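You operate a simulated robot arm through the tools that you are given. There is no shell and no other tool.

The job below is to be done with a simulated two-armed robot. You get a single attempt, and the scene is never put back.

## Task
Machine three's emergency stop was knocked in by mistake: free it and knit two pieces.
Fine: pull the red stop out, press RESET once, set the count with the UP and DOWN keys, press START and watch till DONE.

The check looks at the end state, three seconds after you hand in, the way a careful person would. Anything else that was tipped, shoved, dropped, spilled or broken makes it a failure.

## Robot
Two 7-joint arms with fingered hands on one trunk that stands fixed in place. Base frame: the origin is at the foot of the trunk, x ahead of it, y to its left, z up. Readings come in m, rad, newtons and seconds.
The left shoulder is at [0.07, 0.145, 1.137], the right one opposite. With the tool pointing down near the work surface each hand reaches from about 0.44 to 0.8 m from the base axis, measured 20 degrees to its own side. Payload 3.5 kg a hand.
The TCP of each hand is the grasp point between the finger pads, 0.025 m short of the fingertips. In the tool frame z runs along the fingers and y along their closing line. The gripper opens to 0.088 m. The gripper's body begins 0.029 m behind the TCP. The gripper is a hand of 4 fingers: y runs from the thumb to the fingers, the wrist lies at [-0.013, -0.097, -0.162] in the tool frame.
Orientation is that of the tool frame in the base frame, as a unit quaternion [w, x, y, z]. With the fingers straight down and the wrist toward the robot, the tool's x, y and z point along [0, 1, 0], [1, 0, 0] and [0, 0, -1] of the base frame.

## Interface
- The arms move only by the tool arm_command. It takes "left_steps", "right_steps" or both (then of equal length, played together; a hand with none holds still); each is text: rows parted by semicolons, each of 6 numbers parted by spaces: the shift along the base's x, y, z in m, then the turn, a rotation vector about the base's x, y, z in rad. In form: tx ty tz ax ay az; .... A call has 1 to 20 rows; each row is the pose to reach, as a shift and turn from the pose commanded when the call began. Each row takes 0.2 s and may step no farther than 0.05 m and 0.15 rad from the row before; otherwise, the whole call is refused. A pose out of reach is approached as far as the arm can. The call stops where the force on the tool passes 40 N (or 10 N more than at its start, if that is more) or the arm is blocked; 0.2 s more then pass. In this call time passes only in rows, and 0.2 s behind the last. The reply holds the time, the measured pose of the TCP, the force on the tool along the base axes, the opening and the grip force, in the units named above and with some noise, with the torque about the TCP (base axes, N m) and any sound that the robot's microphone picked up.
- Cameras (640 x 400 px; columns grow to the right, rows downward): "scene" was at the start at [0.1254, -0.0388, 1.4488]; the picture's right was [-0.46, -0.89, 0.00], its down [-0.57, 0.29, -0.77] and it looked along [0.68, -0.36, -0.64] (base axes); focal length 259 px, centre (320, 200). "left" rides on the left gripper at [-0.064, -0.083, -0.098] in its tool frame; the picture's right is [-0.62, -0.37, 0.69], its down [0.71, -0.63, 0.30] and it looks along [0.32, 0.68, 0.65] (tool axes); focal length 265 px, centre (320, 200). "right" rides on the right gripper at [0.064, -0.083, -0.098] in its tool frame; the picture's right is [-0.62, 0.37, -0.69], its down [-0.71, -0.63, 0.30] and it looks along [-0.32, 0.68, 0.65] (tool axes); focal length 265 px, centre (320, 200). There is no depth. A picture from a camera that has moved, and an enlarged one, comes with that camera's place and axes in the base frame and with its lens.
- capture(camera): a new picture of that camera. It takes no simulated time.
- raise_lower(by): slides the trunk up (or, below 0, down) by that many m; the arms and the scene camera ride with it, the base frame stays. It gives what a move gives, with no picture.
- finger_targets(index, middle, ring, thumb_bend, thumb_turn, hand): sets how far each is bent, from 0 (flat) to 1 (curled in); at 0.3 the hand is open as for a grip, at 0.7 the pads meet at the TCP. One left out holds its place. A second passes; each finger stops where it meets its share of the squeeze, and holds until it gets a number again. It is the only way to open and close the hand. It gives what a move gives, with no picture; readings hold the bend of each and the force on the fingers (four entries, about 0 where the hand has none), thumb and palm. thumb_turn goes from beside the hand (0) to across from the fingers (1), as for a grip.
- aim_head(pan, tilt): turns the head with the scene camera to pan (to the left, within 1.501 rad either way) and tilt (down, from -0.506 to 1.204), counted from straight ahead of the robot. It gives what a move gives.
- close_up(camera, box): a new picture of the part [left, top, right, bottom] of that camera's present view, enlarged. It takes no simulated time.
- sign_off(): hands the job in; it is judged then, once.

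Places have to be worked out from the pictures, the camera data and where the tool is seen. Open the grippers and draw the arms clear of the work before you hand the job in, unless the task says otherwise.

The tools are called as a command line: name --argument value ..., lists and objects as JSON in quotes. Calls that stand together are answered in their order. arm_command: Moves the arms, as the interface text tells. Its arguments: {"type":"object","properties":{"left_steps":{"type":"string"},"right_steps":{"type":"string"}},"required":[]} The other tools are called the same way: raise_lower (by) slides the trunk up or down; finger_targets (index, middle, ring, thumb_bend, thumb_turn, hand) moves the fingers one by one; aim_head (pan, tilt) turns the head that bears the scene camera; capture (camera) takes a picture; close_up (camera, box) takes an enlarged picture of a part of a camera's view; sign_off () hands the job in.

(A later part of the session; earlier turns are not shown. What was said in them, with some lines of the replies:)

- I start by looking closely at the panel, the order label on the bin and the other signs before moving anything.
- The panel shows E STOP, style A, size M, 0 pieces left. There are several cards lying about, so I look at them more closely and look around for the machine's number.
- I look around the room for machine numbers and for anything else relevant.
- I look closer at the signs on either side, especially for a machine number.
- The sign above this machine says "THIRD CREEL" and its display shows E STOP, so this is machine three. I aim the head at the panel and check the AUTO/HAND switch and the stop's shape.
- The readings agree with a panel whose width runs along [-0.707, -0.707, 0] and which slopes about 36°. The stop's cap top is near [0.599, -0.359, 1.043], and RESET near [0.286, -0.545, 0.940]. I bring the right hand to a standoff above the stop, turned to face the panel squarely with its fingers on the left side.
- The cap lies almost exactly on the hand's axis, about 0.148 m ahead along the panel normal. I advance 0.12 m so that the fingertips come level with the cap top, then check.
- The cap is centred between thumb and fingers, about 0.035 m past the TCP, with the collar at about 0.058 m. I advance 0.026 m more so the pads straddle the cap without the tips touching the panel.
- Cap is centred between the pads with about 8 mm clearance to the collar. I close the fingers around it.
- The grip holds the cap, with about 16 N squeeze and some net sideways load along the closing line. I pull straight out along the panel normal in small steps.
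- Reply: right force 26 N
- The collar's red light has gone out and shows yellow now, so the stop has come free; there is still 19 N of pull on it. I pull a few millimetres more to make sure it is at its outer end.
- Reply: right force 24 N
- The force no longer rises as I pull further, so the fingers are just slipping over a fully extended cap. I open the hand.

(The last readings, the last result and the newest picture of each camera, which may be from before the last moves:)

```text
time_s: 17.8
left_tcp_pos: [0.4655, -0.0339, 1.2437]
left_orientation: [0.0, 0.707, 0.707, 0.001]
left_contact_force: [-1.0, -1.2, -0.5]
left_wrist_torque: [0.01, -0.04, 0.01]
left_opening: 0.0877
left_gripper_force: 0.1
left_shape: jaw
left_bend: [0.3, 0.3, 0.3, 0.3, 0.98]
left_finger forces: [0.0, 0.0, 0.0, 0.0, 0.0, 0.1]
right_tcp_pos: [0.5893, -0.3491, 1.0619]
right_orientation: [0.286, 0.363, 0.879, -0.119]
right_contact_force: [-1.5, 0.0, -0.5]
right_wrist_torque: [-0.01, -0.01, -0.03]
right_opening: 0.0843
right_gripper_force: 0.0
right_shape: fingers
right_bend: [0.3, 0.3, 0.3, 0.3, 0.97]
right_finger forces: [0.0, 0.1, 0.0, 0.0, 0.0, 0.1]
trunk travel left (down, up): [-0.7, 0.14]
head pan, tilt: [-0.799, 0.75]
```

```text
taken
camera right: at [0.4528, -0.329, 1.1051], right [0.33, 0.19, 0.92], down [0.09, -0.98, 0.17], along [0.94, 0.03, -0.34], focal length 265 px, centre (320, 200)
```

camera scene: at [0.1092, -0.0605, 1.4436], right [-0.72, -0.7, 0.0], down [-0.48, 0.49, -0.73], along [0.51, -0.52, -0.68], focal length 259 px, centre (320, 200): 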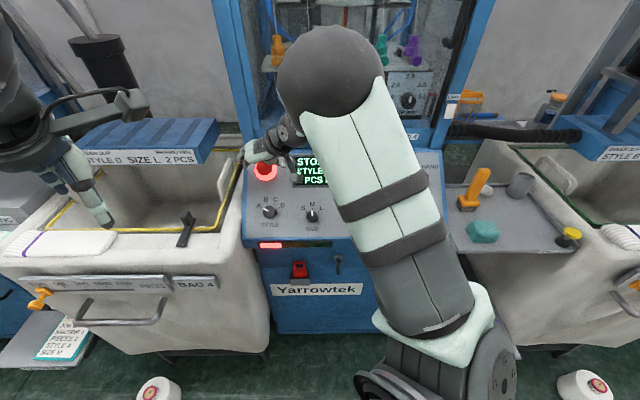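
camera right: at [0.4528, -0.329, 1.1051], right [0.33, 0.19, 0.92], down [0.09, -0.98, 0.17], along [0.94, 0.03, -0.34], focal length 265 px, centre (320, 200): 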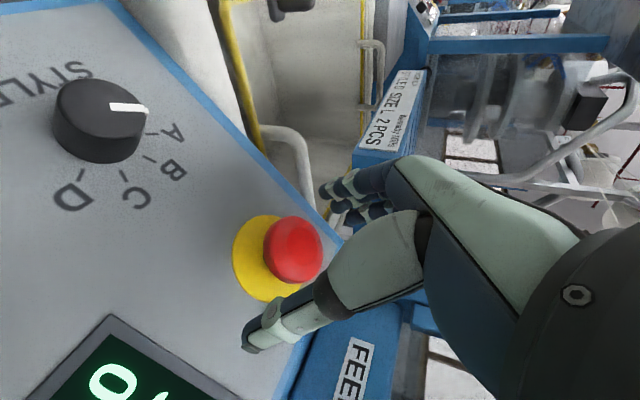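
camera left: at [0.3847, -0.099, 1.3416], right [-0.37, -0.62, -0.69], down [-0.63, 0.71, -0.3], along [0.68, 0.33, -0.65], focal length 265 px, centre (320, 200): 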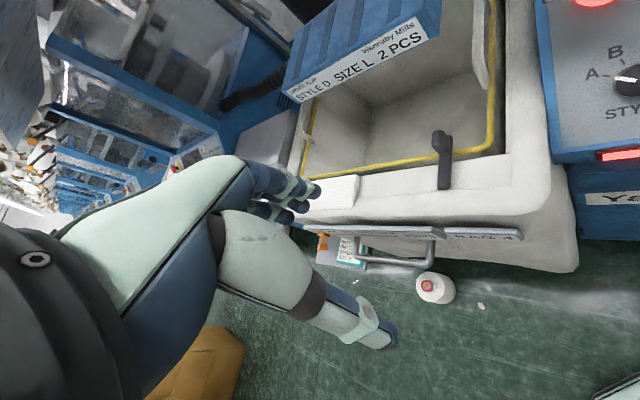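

The stop stays out. I retreat 0.12 m along the panel normal and then read the display.

arm_command --right_steps "-0.0125 0.0125 0.0243 0 0 0; -0.0249 0.0249 0.0485 0 0 0; -0.0374 0.0374 0.0728 0 0 0; -0.0499 0.0499 0.0971 0 0 0"

capture --camera "scene"

capture --camera "right"

```text
time_s: 18.8
left_tcp_pos: [0.4639, -0.0312, 1.2441]
left_orientation: [0.002, 0.707, 0.707, 0.0]
left_contact_force: [0.1, -0.1, -0.6]
left_wrist_torque: [-0.02, -0.01, 0.03]
left_opening: 0.0876
left_gripper_force: 0.0
left_shape: jaw
left_bend: [0.3, 0.3, 0.3, 0.3, 0.98]
left_finger forces: [0.0, 0.0, 0.1, 0.0, 0.0, 0.0]
right_tcp_pos: [0.5386, -0.2981, 1.1595]
right_orientation: [0.286, 0.364, 0.879, -0.12]
right_contact_force: [-0.2, 0.3, 0.5]
right_wrist_torque: [0.05, -0.02, -0.04]
right_opening: 0.0842
right_gripper_force: 0.0
right_shape: fingers
right_bend: [0.3, 0.3, 0.3, 0.3, 0.97]
right_finger forces: [0.0, 0.0, 0.0, 0.0, 0.0, 0.1]
trunk travel left (down, up): [-0.7, 0.14]
head pan, tilt: [-0.799, 0.75]
```

```text
taken
camera scene: at [0.1054, -0.0576, 1.444], right [-0.72, -0.7, 0.0], down [-0.47, 0.49, -0.73], along [0.51, -0.52, -0.68], focal length 259 px, centre (320, 200)
```

scene: 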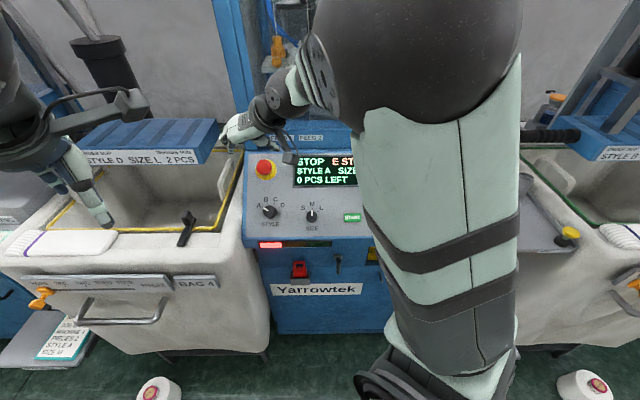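

```text
taken
camera right: at [0.4018, -0.2776, 1.2023], right [0.33, 0.2, 0.92], down [0.09, -0.98, 0.18], along [0.94, 0.03, -0.34], focal length 265 px, centre (320, 200)
```

right: 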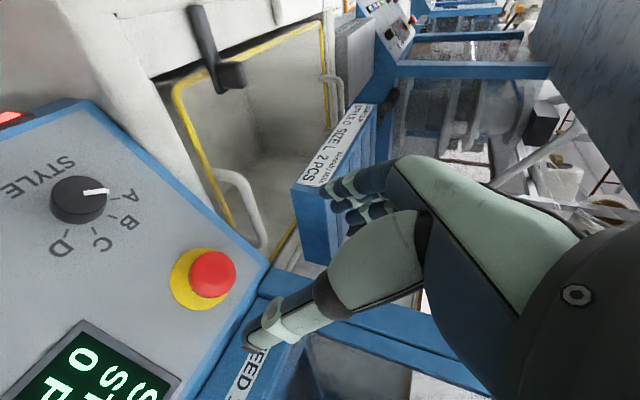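

The display still shows E STOP until RESET is pressed, and the stop stays out. I take the hand back to a free spot with the tool pointing down, to shape a pointing finger there.

arm_command --right_steps "-0.0205 -0.0127 0.0114 0.0744 0.0308 -0.0949; -0.0409 -0.0254 0.0229 0.1488 0.0617 -0.1897; -0.0614 -0.038 0.0343 0.2232 0.0925 -0.2846; -0.0818 -0.0507 0.0458 0.2977 0.1233 -0.3795; -0.1023 -0.0634 0.0572 0.3721 0.1541 -0.4743; -0.1227 -0.0761 0.0686 0.4465 0.185 -0.5692; -0.1432 -0.0887 0.0801 0.5209 0.2158 -0.664; -0.1636 -0.1014 0.0915 0.5953 0.2466 -0.7589"

finger_targets --hand "right" --index 0.3 --middle 1.0 --ring 1.0 --thumb_bend 0.3 --thumb_turn 0.0

capture --camera "right"

capture --camera "scene"

```text
time_s: 20.6
left_tcp_pos: [0.4653, -0.0337, 1.2445]
left_orientation: [0.0, 0.707, 0.707, 0.0]
left_contact_force: [0.0, -0.1, 0.5]
left_wrist_torque: [0.0, 0.03, 0.01]
left_opening: 0.0878
left_gripper_force: 0.1
left_shape: jaw
left_bend: [0.3, 0.3, 0.3, 0.3, 0.98]
left_finger forces: [0.0, 0.1, 0.1, 0.0, 0.1, 0.1]
right_tcp_pos: [0.377, -0.4006, 1.2491]
right_orientation: [-0.001, 0.707, 0.707, 0.0]
right_contact_force: [0.0, -0.1, 0.2]
right_wrist_torque: [-0.05, 0.02, 0.0]
right_opening: 0.0845
right_gripper_force: 0.0
right_shape: fingers
right_bend: [0.3, 0.3, 0.3, 0.3, 0.97]
right_finger forces: [0.0, 0.1, 0.1, 0.0, 0.0, 0.0]
trunk travel left (down, up): [-0.7, 0.14]
head pan, tilt: [-0.799, 0.75]
```

```text
time_s: 21.6
left_tcp_pos: [0.4671, -0.0326, 1.244]
left_orientation: [0.0, 0.707, 0.707, 0.0]
left_contact_force: [-0.7, -0.3, 0.1]
left_wrist_torque: [0.02, 0.02, 0.01]
left_opening: 0.0879
left_gripper_force: 0.1
left_shape: jaw
left_bend: [0.3, 0.3, 0.3, 0.3, 0.98]
left_finger forces: [0.0, 0.1, 0.0, 0.1, 0.0, 0.1]
right_tcp_pos: [0.3776, -0.3998, 1.2492]
right_orientation: [-0.001, 0.707, 0.707, 0.0]
right_contact_force: [-0.9, -0.8, 0.2]
right_wrist_torque: [0.04, 0.0, 0.01]
right_opening: 0.1176
right_gripper_force: 0.2
right_shape: fingers
right_bend: [0.3, 1.0, 1.0, 0.3, 0.0]
right_finger forces: [0.1, 0.0, 0.0, 0.1, 0.0, 0.1]
trunk travel left (down, up): [-0.7, 0.14]
head pan, tilt: [-0.799, 0.75]
```

```text
taken
camera right: at [0.2948, -0.3345, 1.3494], right [0.37, -0.62, 0.69], down [-0.63, -0.71, -0.3], along [0.68, -0.32, -0.65], focal length 265 px, centre (320, 200)
```

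right: 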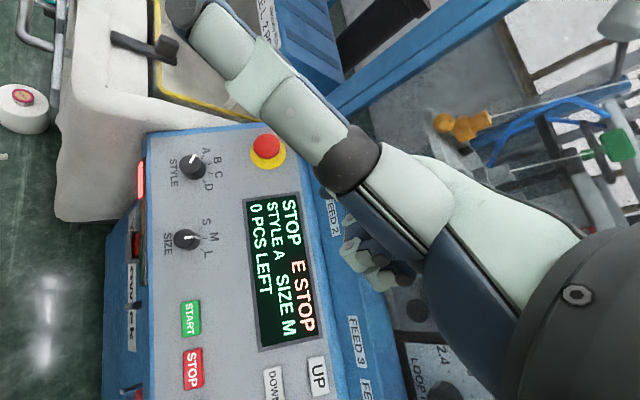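

```text
taken
camera scene: at [0.1073, -0.0589, 1.4438], right [-0.72, -0.7, 0.0], down [-0.48, 0.49, -0.73], along [0.51, -0.52, -0.68], focal length 259 px, centre (320, 200)
```

scene: 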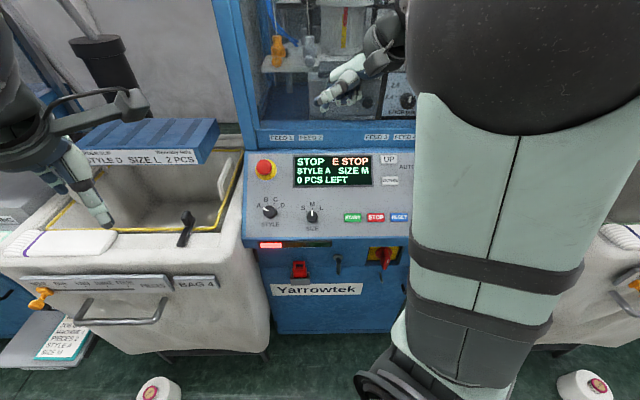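

The thumb swung out sideways blocks the view, so I instead shape a pinch: middle finger and thumb meeting at the TCP with index and ring curled away. That gives one firm tip at a known place.

finger_targets --hand "right" --index 1.0 --middle 0.7 --ring 1.0 --thumb_bend 0.3 --thumb_turn 1.0

finger_targets --hand "right" --thumb_bend 0.7

capture --camera "right"

close_up --camera "scene" --box '[300, 50, 430, 130]'

```text
time_s: 22.6
left_tcp_pos: [0.4668, -0.0322, 1.2436]
left_orientation: [0.0, 0.707, 0.707, 0.0]
left_contact_force: [0.2, 0.0, -0.5]
left_wrist_torque: [0.03, 0.0, 0.02]
left_opening: 0.0874
left_gripper_force: 0.2
left_shape: jaw
left_bend: [0.3, 0.3, 0.3, 0.3, 0.98]
left_finger forces: [0.0, 0.0, 0.0, 0.0, 0.0, 0.0]
right_tcp_pos: [0.3778, -0.3996, 1.2501]
right_orientation: [0.0, 0.708, 0.707, -0.001]
right_contact_force: [-0.5, 0.6, 0.2]
right_wrist_torque: [0.01, 0.0, -0.02]
right_opening: 0.0526
right_gripper_force: 0.1
right_shape: fingers
right_bend: [1.0, 0.7, 1.0, 0.3, 0.97]
right_finger forces: [0.0, 0.0, 0.1, 0.0, 0.0, 0.0]
trunk travel left (down, up): [-0.7, 0.14]
head pan, tilt: [-0.799, 0.75]
```

```text
time_s: 23.6
left_tcp_pos: [0.4665, -0.0325, 1.2431]
left_orientation: [0.0, 0.707, 0.708, 0.001]
left_contact_force: [0.0, 0.2, 0.1]
left_wrist_torque: [0.0, 0.02, -0.01]
left_opening: 0.0875
left_gripper_force: 0.0
left_shape: jaw
left_bend: [0.3, 0.3, 0.3, 0.3, 0.98]
left_finger forces: [0.0, 0.0, 0.0, 0.0, 0.0, 0.0]
right_tcp_pos: [0.3764, -0.3993, 1.2505]
right_orientation: [-0.001, 0.707, 0.707, -0.001]
right_contact_force: [0.0, -0.1, 0.3]
right_wrist_torque: [0.01, 0.01, 0.02]
right_opening: 0.0365
right_gripper_force: 0.0
right_shape: fingers
right_bend: [1.0, 0.7, 1.0, 0.7, 1.0]
right_finger forces: [0.0, 0.0, 0.1, 0.1, 0.0, 0.0]
trunk travel left (down, up): [-0.7, 0.14]
head pan, tilt: [-0.799, 0.75]
```

```text
taken
camera right: at [0.2949, -0.3345, 1.3494], right [0.37, -0.62, 0.69], down [-0.63, -0.71, -0.3], along [0.68, -0.32, -0.65], focal length 265 px, centre (320, 200)
```

right: 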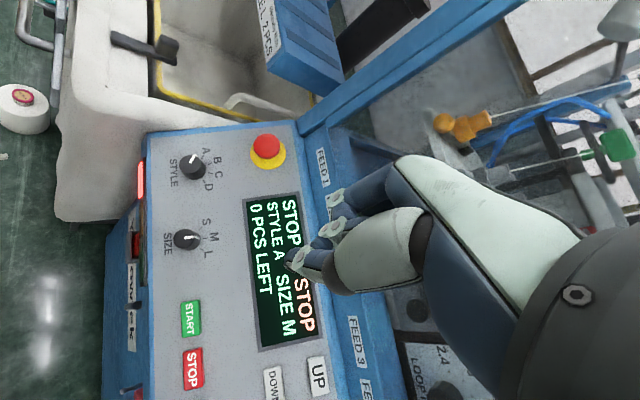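

```text
4.92 times, centred on (365, 90) of scene
camera zoom: at [0.1074, -0.0589, 1.4438], right [-0.72, -0.7, 0.0], down [-0.48, 0.49, -0.73], along [0.51, -0.52, -0.68], focal length 1273 px, centre (98, 742)
```

zoom: 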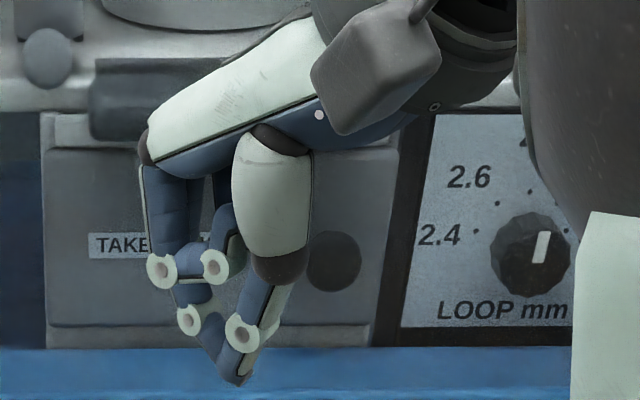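

The pinch tip sits at about [0.001, -0.009, 0.025] in the tool frame. I turn the hand square to the panel again and bring it above the RESET key, still well clear.

arm_command --right_steps "-0.0148 -0.013 -0.0163 -0.0744 -0.0308 0.0949; -0.0295 -0.026 -0.0325 -0.1488 -0.0617 0.1897; -0.0443 -0.039 -0.0488 -0.2232 -0.0925 0.2846; -0.059 -0.052 -0.065 -0.2977 -0.1233 0.3795; -0.0738 -0.065 -0.0813 -0.3721 -0.1541 0.4743; -0.0885 -0.078 -0.0975 -0.4465 -0.185 0.5692; -0.1033 -0.091 -0.1138 -0.5209 -0.2158 0.664; -0.118 -0.104 -0.13 -0.5953 -0.2466 0.7589"

capture --camera "right"

capture --camera "scene"

```text
time_s: 25.4
left_tcp_pos: [0.4654, -0.0341, 1.2434]
left_orientation: [-0.001, 0.707, 0.707, 0.001]
left_contact_force: [0.4, 0.2, -0.3]
left_wrist_torque: [0.0, -0.04, 0.05]
left_opening: 0.0876
left_gripper_force: 0.1
left_shape: jaw
left_bend: [0.3, 0.3, 0.3, 0.3, 0.98]
left_finger forces: [0.1, 0.0, 0.0, 0.0, 0.0, 0.0]
right_tcp_pos: [0.2582, -0.5083, 1.1188]
right_orientation: [0.287, 0.363, 0.879, -0.118]
right_contact_force: [0.6, -0.1, 0.4]
right_wrist_torque: [0.0, -0.02, -0.03]
right_opening: 0.0367
right_gripper_force: 0.1
right_shape: fingers
right_bend: [1.0, 0.7, 1.0, 0.7, 1.0]
right_finger forces: [0.0, 0.0, 0.0, 0.0, 0.0, 0.0]
trunk travel left (down, up): [-0.7, 0.14]
head pan, tilt: [-0.799, 0.75]
```

```text
taken
camera right: at [0.1219, -0.4877, 1.1629], right [0.33, 0.2, 0.92], down [0.09, -0.98, 0.18], along [0.94, 0.03, -0.34], focal length 265 px, centre (320, 200)
```

right: 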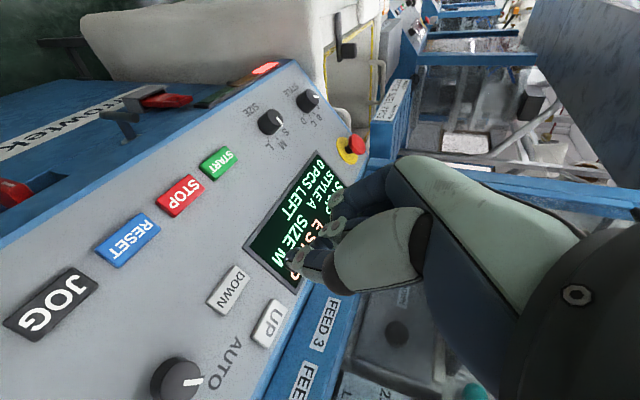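

```text
taken
camera scene: at [0.1068, -0.0609, 1.4437], right [-0.72, -0.7, 0.0], down [-0.48, 0.49, -0.73], along [0.51, -0.52, -0.68], focal length 259 px, centre (320, 200)
```

scene: 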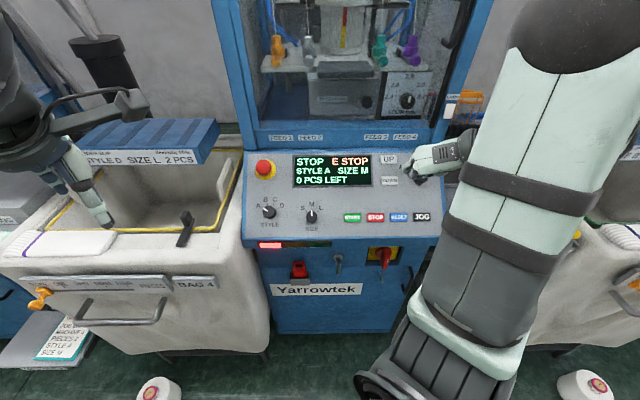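

From here the whole panel is visible, and the AUTO/HAND pointer is on AUTO. I bring the pinch tip to about 3 cm above the RESET key along its normal.

arm_command --right_steps "0.0022 -0.0023 -0.027 0 0 0; 0.0044 -0.0046 -0.054 0 0 0; 0.0066 -0.0069 -0.081 0 0 0; 0.0088 -0.0092 -0.108 0 0 0; 0.0111 -0.0115 -0.135 0 0 0"

capture --camera "right"

close_up --camera "scene" --box '[330, 140, 490, 240]'

```text
time_s: 26.6
left_tcp_pos: [0.4672, -0.0325, 1.2446]
left_orientation: [0.0, 0.707, 0.708, 0.001]
left_contact_force: [0.1, -0.5, -0.1]
left_wrist_torque: [0.03, 0.01, 0.0]
left_opening: 0.0877
left_gripper_force: 0.0
left_shape: jaw
left_bend: [0.3, 0.3, 0.3, 0.3, 0.98]
left_finger forces: [0.1, 0.0, 0.0, 0.0, 0.0, 0.0]
right_tcp_pos: [0.2697, -0.5167, 0.9849]
right_orientation: [0.285, 0.364, 0.879, -0.119]
right_contact_force: [0.0, -0.2, 0.8]
right_wrist_torque: [-0.01, 0.02, -0.01]
right_opening: 0.0362
right_gripper_force: 0.0
right_shape: fingers
right_bend: [1.0, 0.7, 1.0, 0.7, 1.0]
right_finger forces: [0.0, 0.0, 0.1, 0.0, 0.1, 0.0]
trunk travel left (down, up): [-0.7, 0.14]
head pan, tilt: [-0.799, 0.75]
```

```text
taken
camera right: at [0.1333, -0.497, 1.0284], right [0.33, 0.19, 0.92], down [0.09, -0.98, 0.17], along [0.94, 0.03, -0.34], focal length 265 px, centre (320, 200)
```

right: 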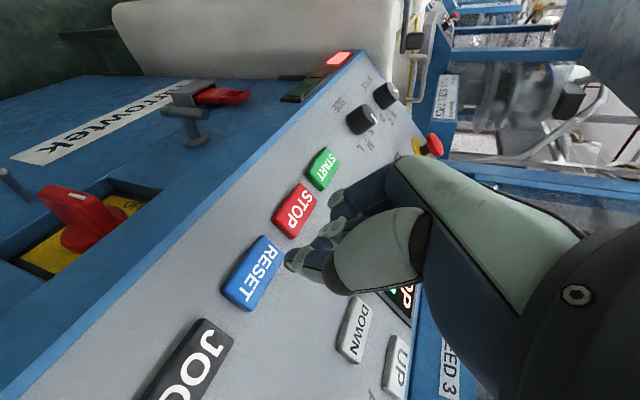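

```text
4.00 times, centred on (410, 190) of scene
camera zoom: at [0.1077, -0.0605, 1.4437], right [-0.72, -0.7, 0.0], down [-0.48, 0.49, -0.73], along [0.51, -0.52, -0.68], focal length 1034 px, centre (-40, 240)
```

zoom: 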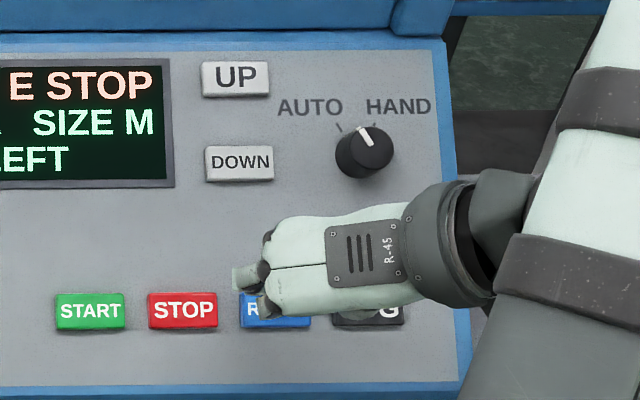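

The tip is aligned over RESET (about 2 mm off in a 50 mm wide key). I move in along the key's normal to touch and press a little.

arm_command --right_steps "0.0062 -0.0062 -0.0121 0 0 0; 0.0104 -0.0104 -0.0202 0 0 0; 0.0125 -0.0125 -0.0243 0 0 0; 0.0133 -0.0133 -0.0259 0 0 0"

capture --camera "right"

capture --camera "scene"

```text
time_s: 27.6
left_tcp_pos: [0.4666, -0.0328, 1.2445]
left_orientation: [-0.001, 0.708, 0.707, 0.0]
left_contact_force: [-0.4, 0.5, -0.1]
left_wrist_torque: [0.0, 0.0, -0.03]
left_opening: 0.0877
left_gripper_force: 0.1
left_shape: jaw
left_bend: [0.3, 0.3, 0.3, 0.3, 0.98]
left_finger forces: [0.0, 0.0, 0.1, 0.0, 0.1, 0.1]
right_tcp_pos: [0.2816, -0.5293, 0.9598]
right_orientation: [0.285, 0.364, 0.879, -0.119]
right_contact_force: [-1.3, 1.6, 1.7]
right_wrist_torque: [0.02, -0.01, 0.03]
right_opening: 0.0362
right_gripper_force: 1.0
right_shape: fingers
right_bend: [1.0, 0.7, 1.0, 0.7, 1.0]
right_finger forces: [0.1, 1.0, 0.0, 0.0, 0.7, 0.0]
trunk travel left (down, up): [-0.7, 0.14]
head pan, tilt: [-0.799, 0.75]
heard: click
```

```text
taken
camera right: at [0.1467, -0.5091, 1.0028], right [0.33, 0.19, 0.92], down [0.09, -0.98, 0.17], along [0.94, 0.03, -0.34], focal length 265 px, centre (320, 200)
```

right: 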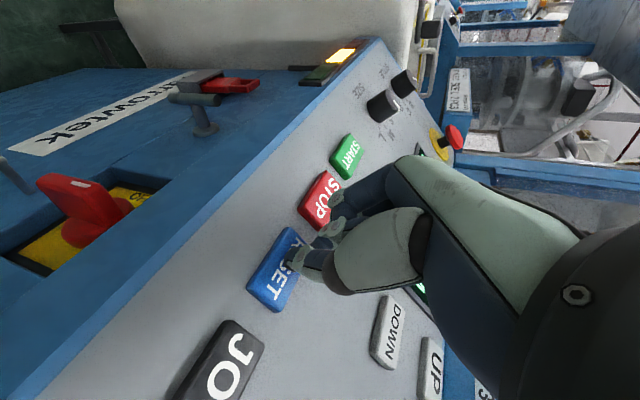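

```text
taken
camera scene: at [0.1071, -0.0586, 1.4438], right [-0.72, -0.7, 0.0], down [-0.48, 0.49, -0.73], along [0.51, -0.52, -0.68], focal length 259 px, centre (320, 200)
```

scene: 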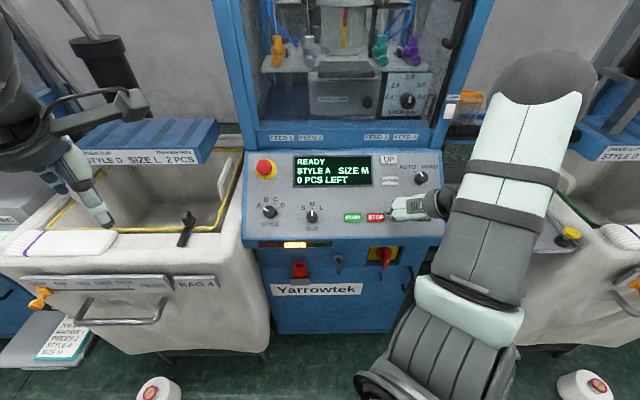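

A click was heard and the display now reads READY with 0 pieces left and the amber lamp lit. I back off RESET and move to a standoff above the UP key.

arm_command --right_steps "-0.0125 0.0125 0.0243 0 0 0; -0.0249 0.0249 0.0485 0 0 0; 0.0025 0.0035 0.0683 0 0 0; 0.0299 -0.018 0.0881 0 0 0; 0.0572 -0.0395 0.1078 0 0 0; 0.0846 -0.0609 0.1276 0 0 0"

capture --camera "right"

close_up --camera "scene" --box '[280, 130, 470, 240]'

```text
time_s: 29.0
left_tcp_pos: [0.4673, -0.0345, 1.2444]
left_orientation: [-0.001, 0.707, 0.707, 0.001]
left_contact_force: [-0.3, 0.3, 0.8]
left_wrist_torque: [0.02, -0.01, -0.03]
left_opening: 0.0874
left_gripper_force: 0.1
left_shape: jaw
left_bend: [0.3, 0.3, 0.3, 0.3, 0.98]
left_finger forces: [0.0, 0.0, 0.0, 0.1, 0.0, 0.1]
right_tcp_pos: [0.3681, -0.5919, 1.0868]
right_orientation: [0.285, 0.365, 0.878, -0.118]
right_contact_force: [0.3, 0.3, 0.5]
right_wrist_torque: [0.02, 0.01, 0.01]
right_opening: 0.0362
right_gripper_force: 0.1
right_shape: fingers
right_bend: [1.0, 0.7, 1.0, 0.7, 1.0]
right_finger forces: [0.0, 0.0, 0.0, 0.0, 0.0, 0.0]
trunk travel left (down, up): [-0.7, 0.14]
head pan, tilt: [-0.799, 0.75]
```

```text
taken
camera right: at [0.2317, -0.572, 1.1294], right [0.33, 0.19, 0.92], down [0.09, -0.98, 0.17], along [0.94, 0.03, -0.34], focal length 265 px, centre (320, 200)
```

right: 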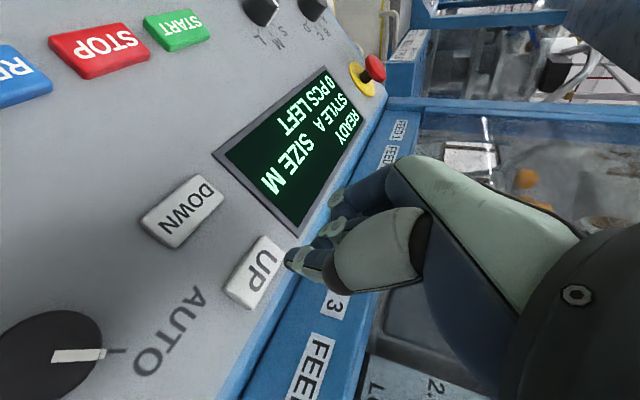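

```text
3.37 times, centred on (375, 185) of scene
camera zoom: at [0.1086, -0.0603, 1.4436], right [-0.72, -0.7, 0.0], down [-0.48, 0.49, -0.73], along [0.51, -0.52, -0.68], focal length 871 px, centre (135, 250)
```

zoom: 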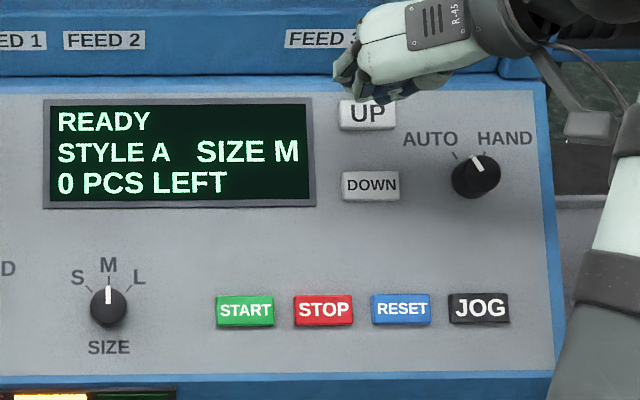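

The tip lines up with the UP key to within 3 mm. I press once, in and back out in a single motion.

arm_command --right_steps "0.0083 -0.0083 -0.0162 0 0 0; 0.0141 -0.0141 -0.0275 0 0 0; 0.0166 -0.0166 -0.0324 0 0 0; 0.0179 -0.0179 -0.0348 0 0 0; 0.0141 -0.0141 -0.0275 0 0 0; 0.0083 -0.0083 -0.0162 0 0 0"

close_up --camera "scene" --box '[280, 130, 470, 240]'

capture --camera "right"

```text
time_s: 30.4
left_tcp_pos: [0.4659, -0.0318, 1.2445]
left_orientation: [0.002, 0.708, 0.706, 0.0]
left_contact_force: [-0.8, -0.2, 0.4]
left_wrist_torque: [-0.03, -0.01, 0.03]
left_opening: 0.0876
left_gripper_force: 0.0
left_shape: jaw
left_bend: [0.3, 0.3, 0.3, 0.3, 0.98]
left_finger forces: [0.0, 0.0, 0.0, 0.0, 0.0, 0.0]
right_tcp_pos: [0.3758, -0.5962, 1.0715]
right_orientation: [0.286, 0.363, 0.879, -0.12]
right_contact_force: [0.2, 0.0, -0.1]
right_wrist_torque: [0.02, 0.0, 0.05]
right_opening: 0.0364
right_gripper_force: 0.0
right_shape: fingers
right_bend: [1.0, 0.7, 1.0, 0.7, 1.0]
right_finger forces: [0.0, 0.1, 0.0, 0.1, 0.1, 0.0]
trunk travel left (down, up): [-0.7, 0.14]
head pan, tilt: [-0.799, 0.75]
heard: click
```

```text
3.37 times, centred on (375, 185) of scene
camera zoom: at [0.1065, -0.0577, 1.4438], right [-0.72, -0.7, 0.0], down [-0.48, 0.49, -0.73], along [0.51, -0.52, -0.68], focal length 871 px, centre (135, 250)
```

zoom: 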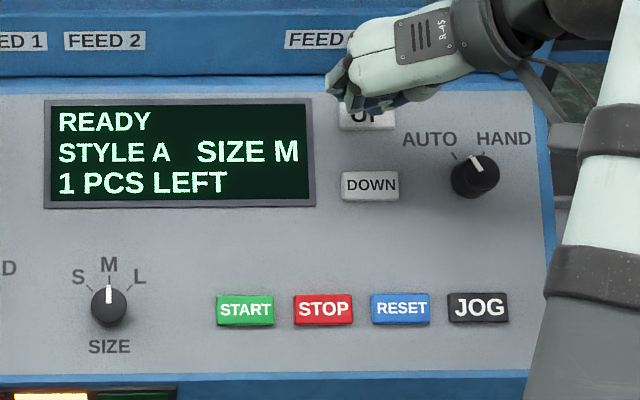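

```text
taken
camera right: at [0.239, -0.5774, 1.1136], right [0.33, 0.2, 0.92], down [0.09, -0.98, 0.18], along [0.94, 0.03, -0.34], focal length 265 px, centre (320, 200)
```

right: 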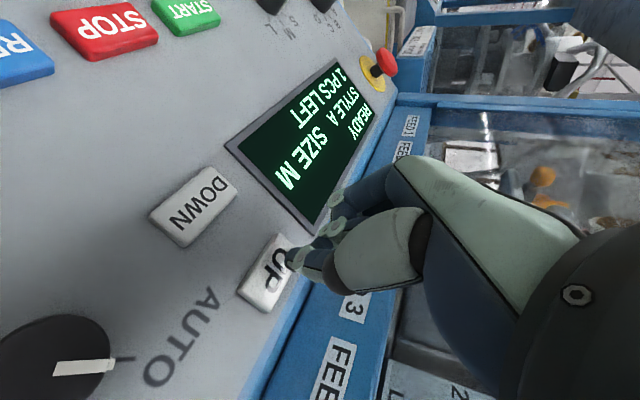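

Now 1 piece left, so one click counted one. I press UP once more the same way.

arm_command --right_steps "0.0058 -0.0058 -0.0113 0 0 0; 0.0083 -0.0083 -0.0162 0 0 0; 0.0096 -0.0096 -0.0186 0 0 0; 0.0058 -0.0058 -0.0113 0 0 0; 0 0 0 0 0 0"

close_up --camera "scene" --box '[280, 130, 470, 240]'

```text
time_s: 31.6
left_tcp_pos: [0.4657, -0.0318, 1.2442]
left_orientation: [0.001, 0.707, 0.707, -0.001]
left_contact_force: [0.8, -0.1, -0.1]
left_wrist_torque: [-0.02, -0.01, 0.03]
left_opening: 0.0876
left_gripper_force: 0.1
left_shape: jaw
left_bend: [0.3, 0.3, 0.3, 0.3, 0.98]
left_finger forces: [0.0, 0.0, 0.1, 0.1, 0.0, 0.0]
right_tcp_pos: [0.3746, -0.5961, 1.0714]
right_orientation: [0.286, 0.364, 0.878, -0.119]
right_contact_force: [0.1, 0.7, 1.1]
right_wrist_torque: [-0.02, -0.01, 0.0]
right_opening: 0.0363
right_gripper_force: 0.1
right_shape: fingers
right_bend: [1.0, 0.7, 1.0, 0.7, 1.0]
right_finger forces: [0.1, 0.0, 0.1, 0.1, 0.0, 0.0]
trunk travel left (down, up): [-0.7, 0.14]
head pan, tilt: [-0.799, 0.75]
heard: click
```

```text
3.37 times, centred on (375, 185) of scene
camera zoom: at [0.1065, -0.0575, 1.4439], right [-0.72, -0.7, 0.0], down [-0.48, 0.49, -0.73], along [0.51, -0.52, -0.68], focal length 871 px, centre (135, 250)
```

zoom: 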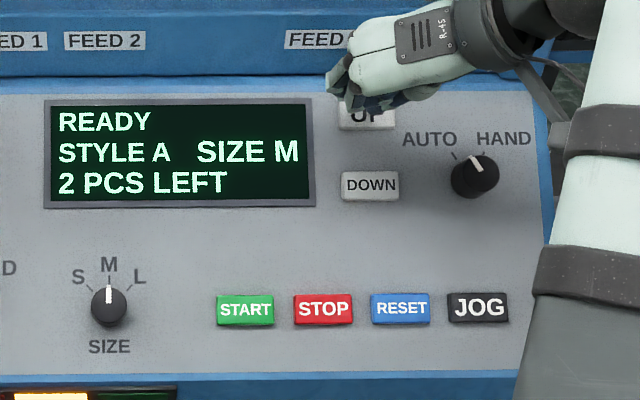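

The display now reads READY, 2 PCS LEFT. I back off and move the tip to a standoff above the START key.

arm_command --right_steps "-0.0083 0.0083 0.0162 0 0 0; -0.0166 0.0166 0.0324 0 0 0; -0.0179 0.0478 0.0105 0 0 0; -0.0193 0.0791 -0.0115 0 0 0; -0.0206 0.1103 -0.0334 0 0 0; -0.022 0.1416 -0.0554 0 0 0; -0.0233 0.1728 -0.0773 0 0 0"

capture --camera "right"

capture --camera "scene"

```text
time_s: 33.2
left_tcp_pos: [0.4664, -0.0323, 1.2438]
left_orientation: [0.0, 0.707, 0.707, 0.0]
left_contact_force: [-0.5, -0.3, 1.0]
left_wrist_torque: [0.0, 0.0, -0.02]
left_opening: 0.0875
left_gripper_force: 0.0
left_shape: jaw
left_bend: [0.3, 0.3, 0.3, 0.3, 0.98]
left_finger forces: [0.1, 0.1, 0.0, 0.0, 0.0, 0.1]
right_tcp_pos: [0.3525, -0.4239, 0.9923]
right_orientation: [0.286, 0.363, 0.879, -0.118]
right_contact_force: [-0.3, 0.7, -0.4]
right_wrist_torque: [-0.01, -0.01, -0.02]
right_opening: 0.0361
right_gripper_force: 0.1
right_shape: fingers
right_bend: [1.0, 0.7, 1.0, 0.7, 1.0]
right_finger forces: [0.1, 0.0, 0.0, 0.1, 0.0, 0.1]
trunk travel left (down, up): [-0.7, 0.14]
head pan, tilt: [-0.799, 0.75]
```

```text
taken
camera right: at [0.2162, -0.4054, 1.035], right [0.33, 0.2, 0.92], down [0.09, -0.98, 0.18], along [0.94, 0.03, -0.34], focal length 265 px, centre (320, 200)
```

right: 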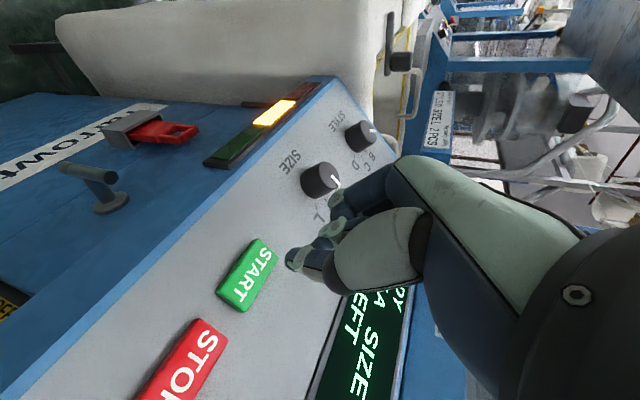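

```text
taken
camera scene: at [0.1076, -0.0586, 1.4438], right [-0.72, -0.7, 0.0], down [-0.48, 0.49, -0.73], along [0.51, -0.52, -0.68], focal length 259 px, centre (320, 200)
```

scene: 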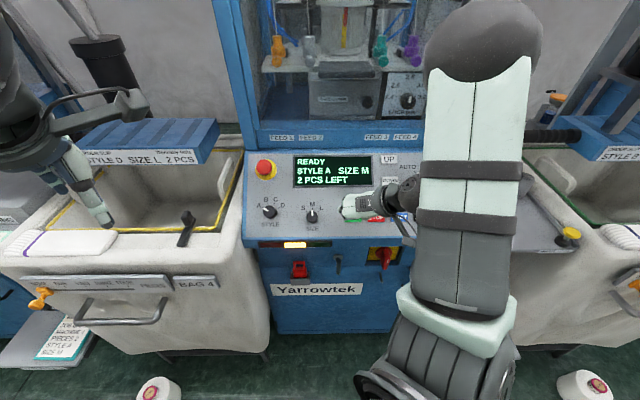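

The tip lines up with START. I press it once, in and out.

arm_command --right_steps "0.0083 -0.0083 -0.0162 0 0 0; 0.0141 -0.0141 -0.0275 0 0 0; 0.0166 -0.0166 -0.0324 0 0 0; 0.0179 -0.0179 -0.0348 0 0 0; 0.0141 -0.0141 -0.0275 0 0 0; 0.0083 -0.0083 -0.0162 0 0 0"

capture --camera "scene"

```text
time_s: 34.6
left_tcp_pos: [0.4653, -0.0327, 1.244]
left_orientation: [0.0, 0.707, 0.707, 0.0]
left_contact_force: [-0.1, 0.1, 0.8]
left_wrist_torque: [0.01, 0.0, -0.01]
left_opening: 0.0874
left_gripper_force: 0.1
left_shape: jaw
left_bend: [0.3, 0.3, 0.3, 0.3, 0.98]
left_finger forces: [0.0, 0.0, 0.1, 0.0, 0.0, 0.0]
right_tcp_pos: [0.36, -0.4308, 0.977]
right_orientation: [0.286, 0.363, 0.879, -0.119]
right_contact_force: [0.5, 0.1, -0.5]
right_wrist_torque: [-0.01, 0.0, 0.02]
right_opening: 0.0362
right_gripper_force: 0.0
right_shape: fingers
right_bend: [1.0, 0.7, 1.0, 0.7, 1.0]
right_finger forces: [0.1, 0.1, 0.0, 0.0, 0.0, 0.1]
trunk travel left (down, up): [-0.7, 0.14]
head pan, tilt: [-0.799, 0.75]
heard: click
```

```text
taken
camera scene: at [0.1065, -0.0578, 1.4439], right [-0.72, -0.7, 0.0], down [-0.48, 0.49, -0.73], along [0.51, -0.52, -0.68], focal length 259 px, centre (320, 200)
```

scene: 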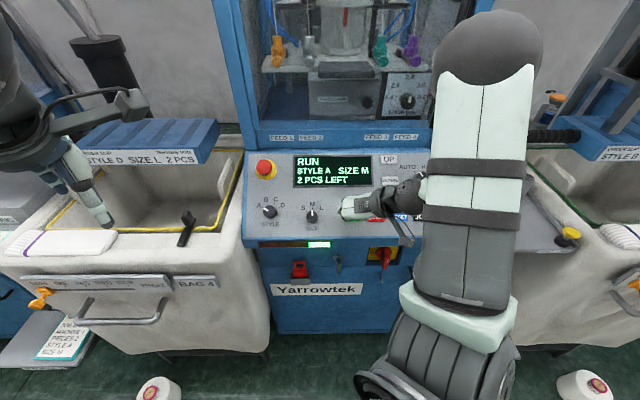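

The display reads RUN with the green lamp lit. I withdraw the right hand off the panel and up to a clear resting place while the machine knits.

arm_command --right_steps "-0.0104 0.0104 0.0202 0 0 0; -0.0208 0.0208 0.0405 0 0 0; -0.0312 0.0312 0.0607 0 0 0; -0.0416 0.0416 0.0809 0 0 0; -0.0402 0.0368 0.1037 0.0744 0.0308 -0.0949; -0.0388 0.0321 0.1264 0.1488 0.0617 -0.1897; -0.0374 0.0273 0.1492 0.2232 0.0925 -0.2846; -0.036 0.0226 0.172 0.2977 0.1233 -0.3795; -0.0345 0.0178 0.1947 0.3721 0.1541 -0.4743; -0.0331 0.013 0.2175 0.4465 0.185 -0.5692; -0.0317 0.0083 0.2402 0.5209 0.2158 -0.664; -0.0303 0.0035 0.263 0.5953 0.2466 -0.7589"

capture --camera "scene"

```text
time_s: 37.2
left_tcp_pos: [0.4669, -0.0332, 1.2427]
left_orientation: [0.0, 0.707, 0.707, 0.0]
left_contact_force: [-0.3, 0.0, -0.3]
left_wrist_torque: [0.0, 0.0, 0.0]
left_opening: 0.0874
left_gripper_force: 0.1
left_shape: jaw
left_bend: [0.3, 0.3, 0.3, 0.3, 0.98]
left_finger forces: [0.0, 0.0, 0.0, 0.0, 0.0, 0.0]
right_tcp_pos: [0.3297, -0.4322, 1.2405]
right_orientation: [0.0, 0.707, 0.707, -0.002]
right_contact_force: [-0.4, 0.8, 0.1]
right_wrist_torque: [0.0, 0.01, 0.0]
right_opening: 0.0364
right_gripper_force: 0.0
right_shape: fingers
right_bend: [1.0, 0.7, 1.0, 0.7, 1.0]
right_finger forces: [0.0, 0.1, 0.0, 0.1, 0.0, 0.0]
right hand out of reach, approached as far as the arm can: row 4
trunk travel left (down, up): [-0.7, 0.14]
head pan, tilt: [-0.799, 0.75]
```

```text
taken
camera scene: at [0.1074, -0.0596, 1.4437], right [-0.72, -0.7, 0.0], down [-0.48, 0.49, -0.73], along [0.51, -0.52, -0.68], focal length 259 px, centre (320, 200)
```

scene: 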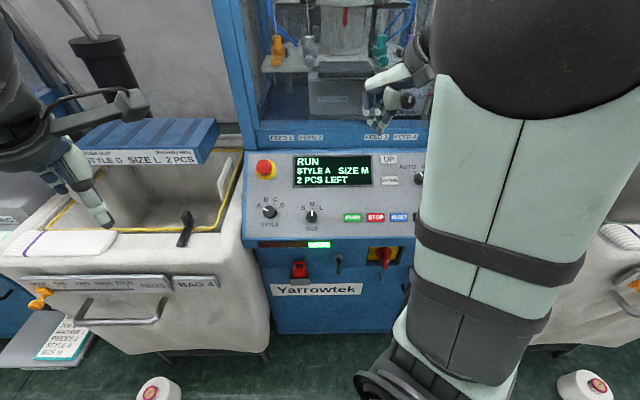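

The machine is running with 2 left. I open the right hand while waiting, which also lets time pass.

finger_targets --hand "right" --index 0.3 --middle 0.3 --ring 0.3 --thumb_bend 0.3 --thumb_turn 0.98

arm_command --right_steps "0 0 0 0 0 0; 0 0 0 0 0 0; 0 0 0 0 0 0; 0 0 0 0 0 0; 0 0 0 0 0 0; 0 0 0 0 0 0; 0 0 0 0 0 0; 0 0 0 0 0 0; 0 0 0 0 0 0; 0 0 0 0 0 0; 0 0 0 0 0 0; 0 0 0 0 0 0; 0 0 0 0 0 0; 0 0 0 0 0 0; 0 0 0 0 0 0; 0 0 0 0 0 0; 0 0 0 0 0 0; 0 0 0 0 0 0; 0 0 0 0 0 0; 0 0 0 0 0 0"

capture --camera "scene"

```text
time_s: 38.2
left_tcp_pos: [0.4655, -0.0327, 1.2432]
left_orientation: [0.001, 0.707, 0.707, 0.0]
left_contact_force: [0.6, -0.3, 1.4]
left_wrist_torque: [0.04, 0.03, 0.02]
left_opening: 0.0877
left_gripper_force: 0.2
left_shape: jaw
left_bend: [0.3, 0.3, 0.3, 0.3, 0.98]
left_finger forces: [0.0, 0.1, 0.0, 0.1, 0.0, 0.0]
right_tcp_pos: [0.3314, -0.4312, 1.2393]
right_orientation: [-0.001, 0.707, 0.707, 0.0]
right_contact_force: [0.2, 0.3, -0.4]
right_wrist_torque: [0.01, 0.02, 0.01]
right_opening: 0.0849
right_gripper_force: 0.0
right_shape: fingers
right_bend: [0.3, 0.3, 0.3, 0.3, 0.96]
right_finger forces: [0.0, 0.0, 0.0, 0.0, 0.0, 0.1]
trunk travel left (down, up): [-0.7, 0.14]
head pan, tilt: [-0.799, 0.75]
```

```text
time_s: 42.4
left_tcp_pos: [0.4656, -0.0325, 1.2435]
left_orientation: [0.0, 0.707, 0.707, 0.0]
left_contact_force: [-0.6, 0.6, 0.6]
left_wrist_torque: [0.0, -0.02, 0.0]
left_opening: 0.0876
left_gripper_force: 0.0
left_shape: jaw
left_bend: [0.3, 0.3, 0.3, 0.3, 0.98]
left_finger forces: [0.0, 0.1, 0.0, 0.0, 0.0, 0.0]
right_tcp_pos: [0.3307, -0.4317, 1.2388]
right_orientation: [-0.001, 0.706, 0.708, 0.0]
right_contact_force: [0.1, 0.9, 0.5]
right_wrist_torque: [-0.05, 0.01, 0.0]
right_opening: 0.0846
right_gripper_force: 0.0
right_shape: fingers
right_bend: [0.3, 0.3, 0.3, 0.3, 0.96]
right_finger forces: [0.1, 0.0, 0.0, 0.1, 0.0, 0.0]
trunk travel left (down, up): [-0.7, 0.14]
head pan, tilt: [-0.799, 0.75]
```

```text
taken
camera scene: at [0.1074, -0.0589, 1.4438], right [-0.72, -0.7, 0.0], down [-0.48, 0.49, -0.73], along [0.51, -0.52, -0.68], focal length 259 px, centre (320, 200)
```

scene: 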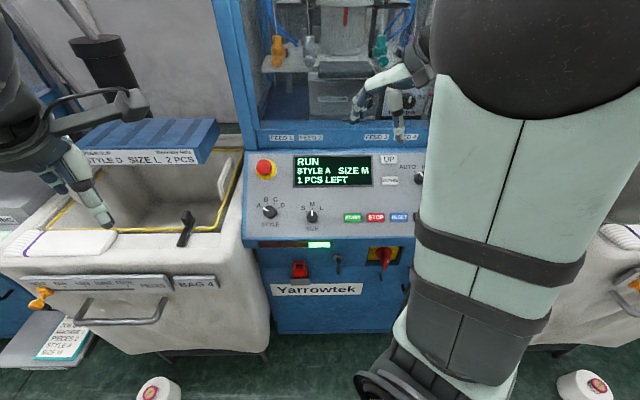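

It counts down: 1 piece left, still in RUN. I hold still and wait on.

arm_command --right_steps "0 0 0 0 0 0; 0 0 0 0 0 0; 0 0 0 0 0 0; 0 0 0 0 0 0; 0 0 0 0 0 0; 0 0 0 0 0 0; 0 0 0 0 0 0; 0 0 0 0 0 0; 0 0 0 0 0 0; 0 0 0 0 0 0; 0 0 0 0 0 0; 0 0 0 0 0 0; 0 0 0 0 0 0; 0 0 0 0 0 0; 0 0 0 0 0 0; 0 0 0 0 0 0; 0 0 0 0 0 0; 0 0 0 0 0 0; 0 0 0 0 0 0; 0 0 0 0 0 0"

capture --camera "scene"

```text
time_s: 46.6
left_tcp_pos: [0.4651, -0.0318, 1.2442]
left_orientation: [0.0, 0.708, 0.706, 0.0]
left_contact_force: [0.3, 0.0, -0.1]
left_wrist_torque: [0.01, -0.02, -0.03]
left_opening: 0.088
left_gripper_force: 0.2
left_shape: jaw
left_bend: [0.3, 0.3, 0.3, 0.3, 0.98]
left_finger forces: [0.0, 0.1, 0.0, 0.1, 0.1, 0.1]
right_tcp_pos: [0.3308, -0.4311, 1.2387]
right_orientation: [-0.001, 0.707, 0.707, -0.002]
right_contact_force: [0.0, -0.7, 0.0]
right_wrist_torque: [0.01, 0.02, 0.02]
right_opening: 0.0845
right_gripper_force: 0.1
right_shape: fingers
right_bend: [0.3, 0.3, 0.3, 0.3, 0.96]
right_finger forces: [0.0, 0.1, 0.0, 0.1, 0.0, 0.1]
trunk travel left (down, up): [-0.7, 0.14]
head pan, tilt: [-0.799, 0.75]
```

```text
taken
camera scene: at [0.1074, -0.0589, 1.4438], right [-0.72, -0.7, 0.0], down [-0.48, 0.49, -0.73], along [0.51, -0.52, -0.68], focal length 259 px, centre (320, 200)
```

scene: 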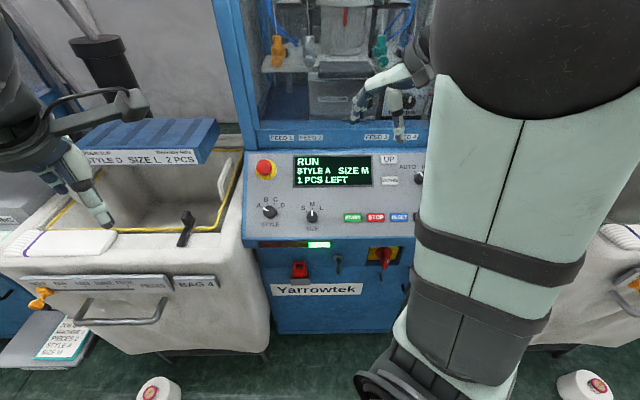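

Still RUN with 1 left. I keep waiting for DONE.

arm_command --right_steps "0 0 0 0 0 0; 0 0 0 0 0 0; 0 0 0 0 0 0; 0 0 0 0 0 0; 0 0 0 0 0 0; 0 0 0 0 0 0; 0 0 0 0 0 0; 0 0 0 0 0 0; 0 0 0 0 0 0; 0 0 0 0 0 0; 0 0 0 0 0 0; 0 0 0 0 0 0; 0 0 0 0 0 0; 0 0 0 0 0 0; 0 0 0 0 0 0; 0 0 0 0 0 0; 0 0 0 0 0 0; 0 0 0 0 0 0; 0 0 0 0 0 0; 0 0 0 0 0 0"

capture --camera "scene"

```text
time_s: 50.8
left_tcp_pos: [0.4659, -0.0321, 1.2431]
left_orientation: [0.001, 0.707, 0.707, 0.001]
left_contact_force: [0.4, -0.1, -0.3]
left_wrist_torque: [0.03, 0.0, 0.01]
left_opening: 0.0876
left_gripper_force: 0.1
left_shape: jaw
left_bend: [0.3, 0.3, 0.3, 0.3, 0.98]
left_finger forces: [0.1, 0.1, 0.1, 0.0, 0.0, 0.1]
right_tcp_pos: [0.3307, -0.4304, 1.24]
right_orientation: [-0.001, 0.708, 0.707, -0.001]
right_contact_force: [-0.1, 0.6, 1.1]
right_wrist_torque: [0.02, 0.03, -0.02]
right_opening: 0.0845
right_gripper_force: 0.1
right_shape: fingers
right_bend: [0.3, 0.3, 0.3, 0.3, 0.96]
right_finger forces: [0.1, 0.0, 0.0, 0.0, 0.1, 0.0]
trunk travel left (down, up): [-0.7, 0.14]
head pan, tilt: [-0.799, 0.75]
```

```text
taken
camera scene: at [0.1074, -0.0589, 1.4438], right [-0.72, -0.7, 0.0], down [-0.48, 0.49, -0.73], along [0.51, -0.52, -0.68], focal length 259 px, centre (320, 200)
```

scene: 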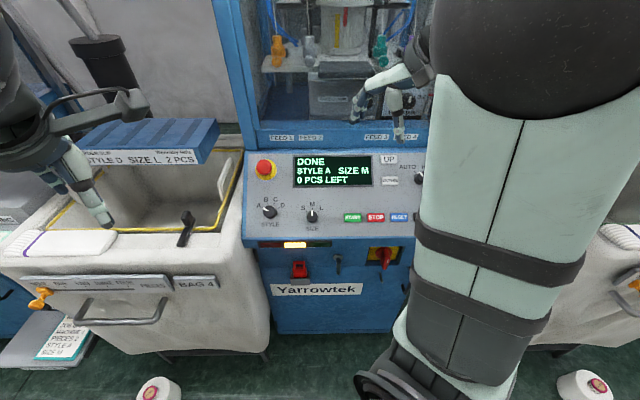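

The display shows DONE with 0 left. I take a last close look at the panel and the surroundings before handing in.

close_up --camera "scene" --box '[230, 130, 430, 255]'

capture --camera "right"

capture --camera "left"

```text
3.20 times, centred on (330, 192) of scene
camera zoom: at [0.1074, -0.0589, 1.4438], right [-0.72, -0.7, 0.0], down [-0.48, 0.49, -0.73], along [0.51, -0.52, -0.68], focal length 827 px, centre (288, 224)
```

zoom: 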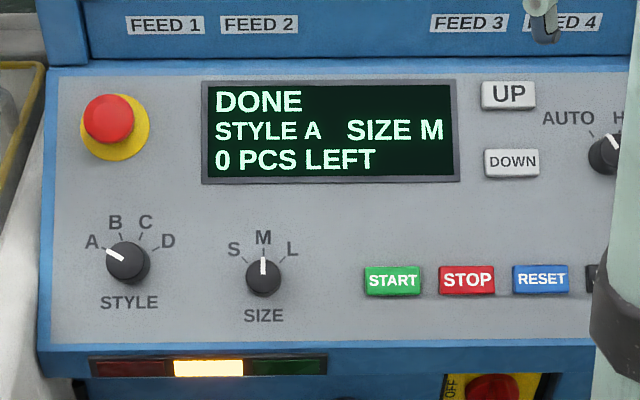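

```text
taken
camera right: at [0.2474, -0.3662, 1.339], right [0.37, -0.62, 0.69], down [-0.63, -0.71, -0.3], along [0.68, -0.32, -0.65], focal length 265 px, centre (320, 200)
```

right: 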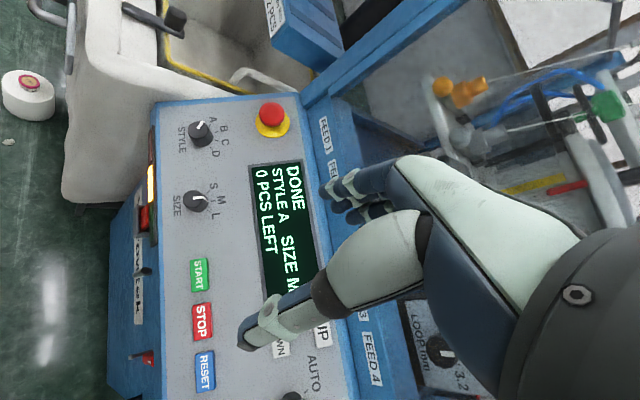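

```text
taken
camera left: at [0.383, -0.0975, 1.3423], right [-0.37, -0.62, -0.69], down [-0.63, 0.71, -0.3], along [0.68, 0.32, -0.65], focal length 265 px, centre (320, 200)
```

left: 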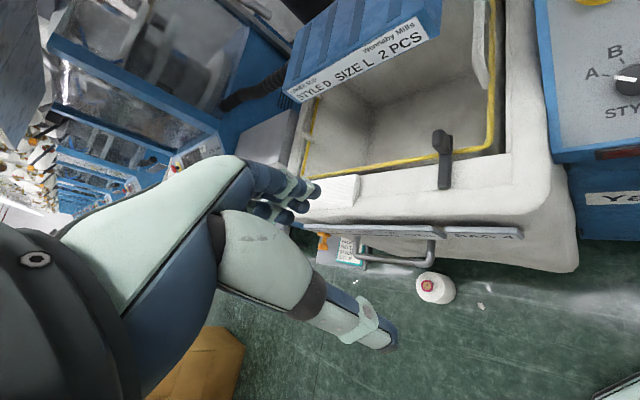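

The stop is out, the display reads DONE with 0 pieces left, and the dials and everything around are as they were. Both hands are open and clear, so I hand the job in.

sign_off

```text
The job is handed in.
```

Machine three is free and has knitted its two pieces. The display reads DONE with 0 pieces left.

- **Stop:** I pulled the red stop out and it stayed out. The E STOP message cleared when I pressed RESET once.
- **Count and run:** I pressed UP twice, from 0 to 2, then START once. It counted down to DONE with no faults showing.
- **Style and size:** I left these as I found them, style A and size M, because you didn't mention them. The order slip over the neighbouring bag 4 says style D, size L, 2 pieces. If that slip is for machine three, these two pieces are the wrong style and size.
- **Which machine:** I took this to be machine three from the "THIRD CREEL" sign above it and because it was the one showing E STOP.

The pictures show nothing else moved or disturbed. I didn't see the finished pieces come out.
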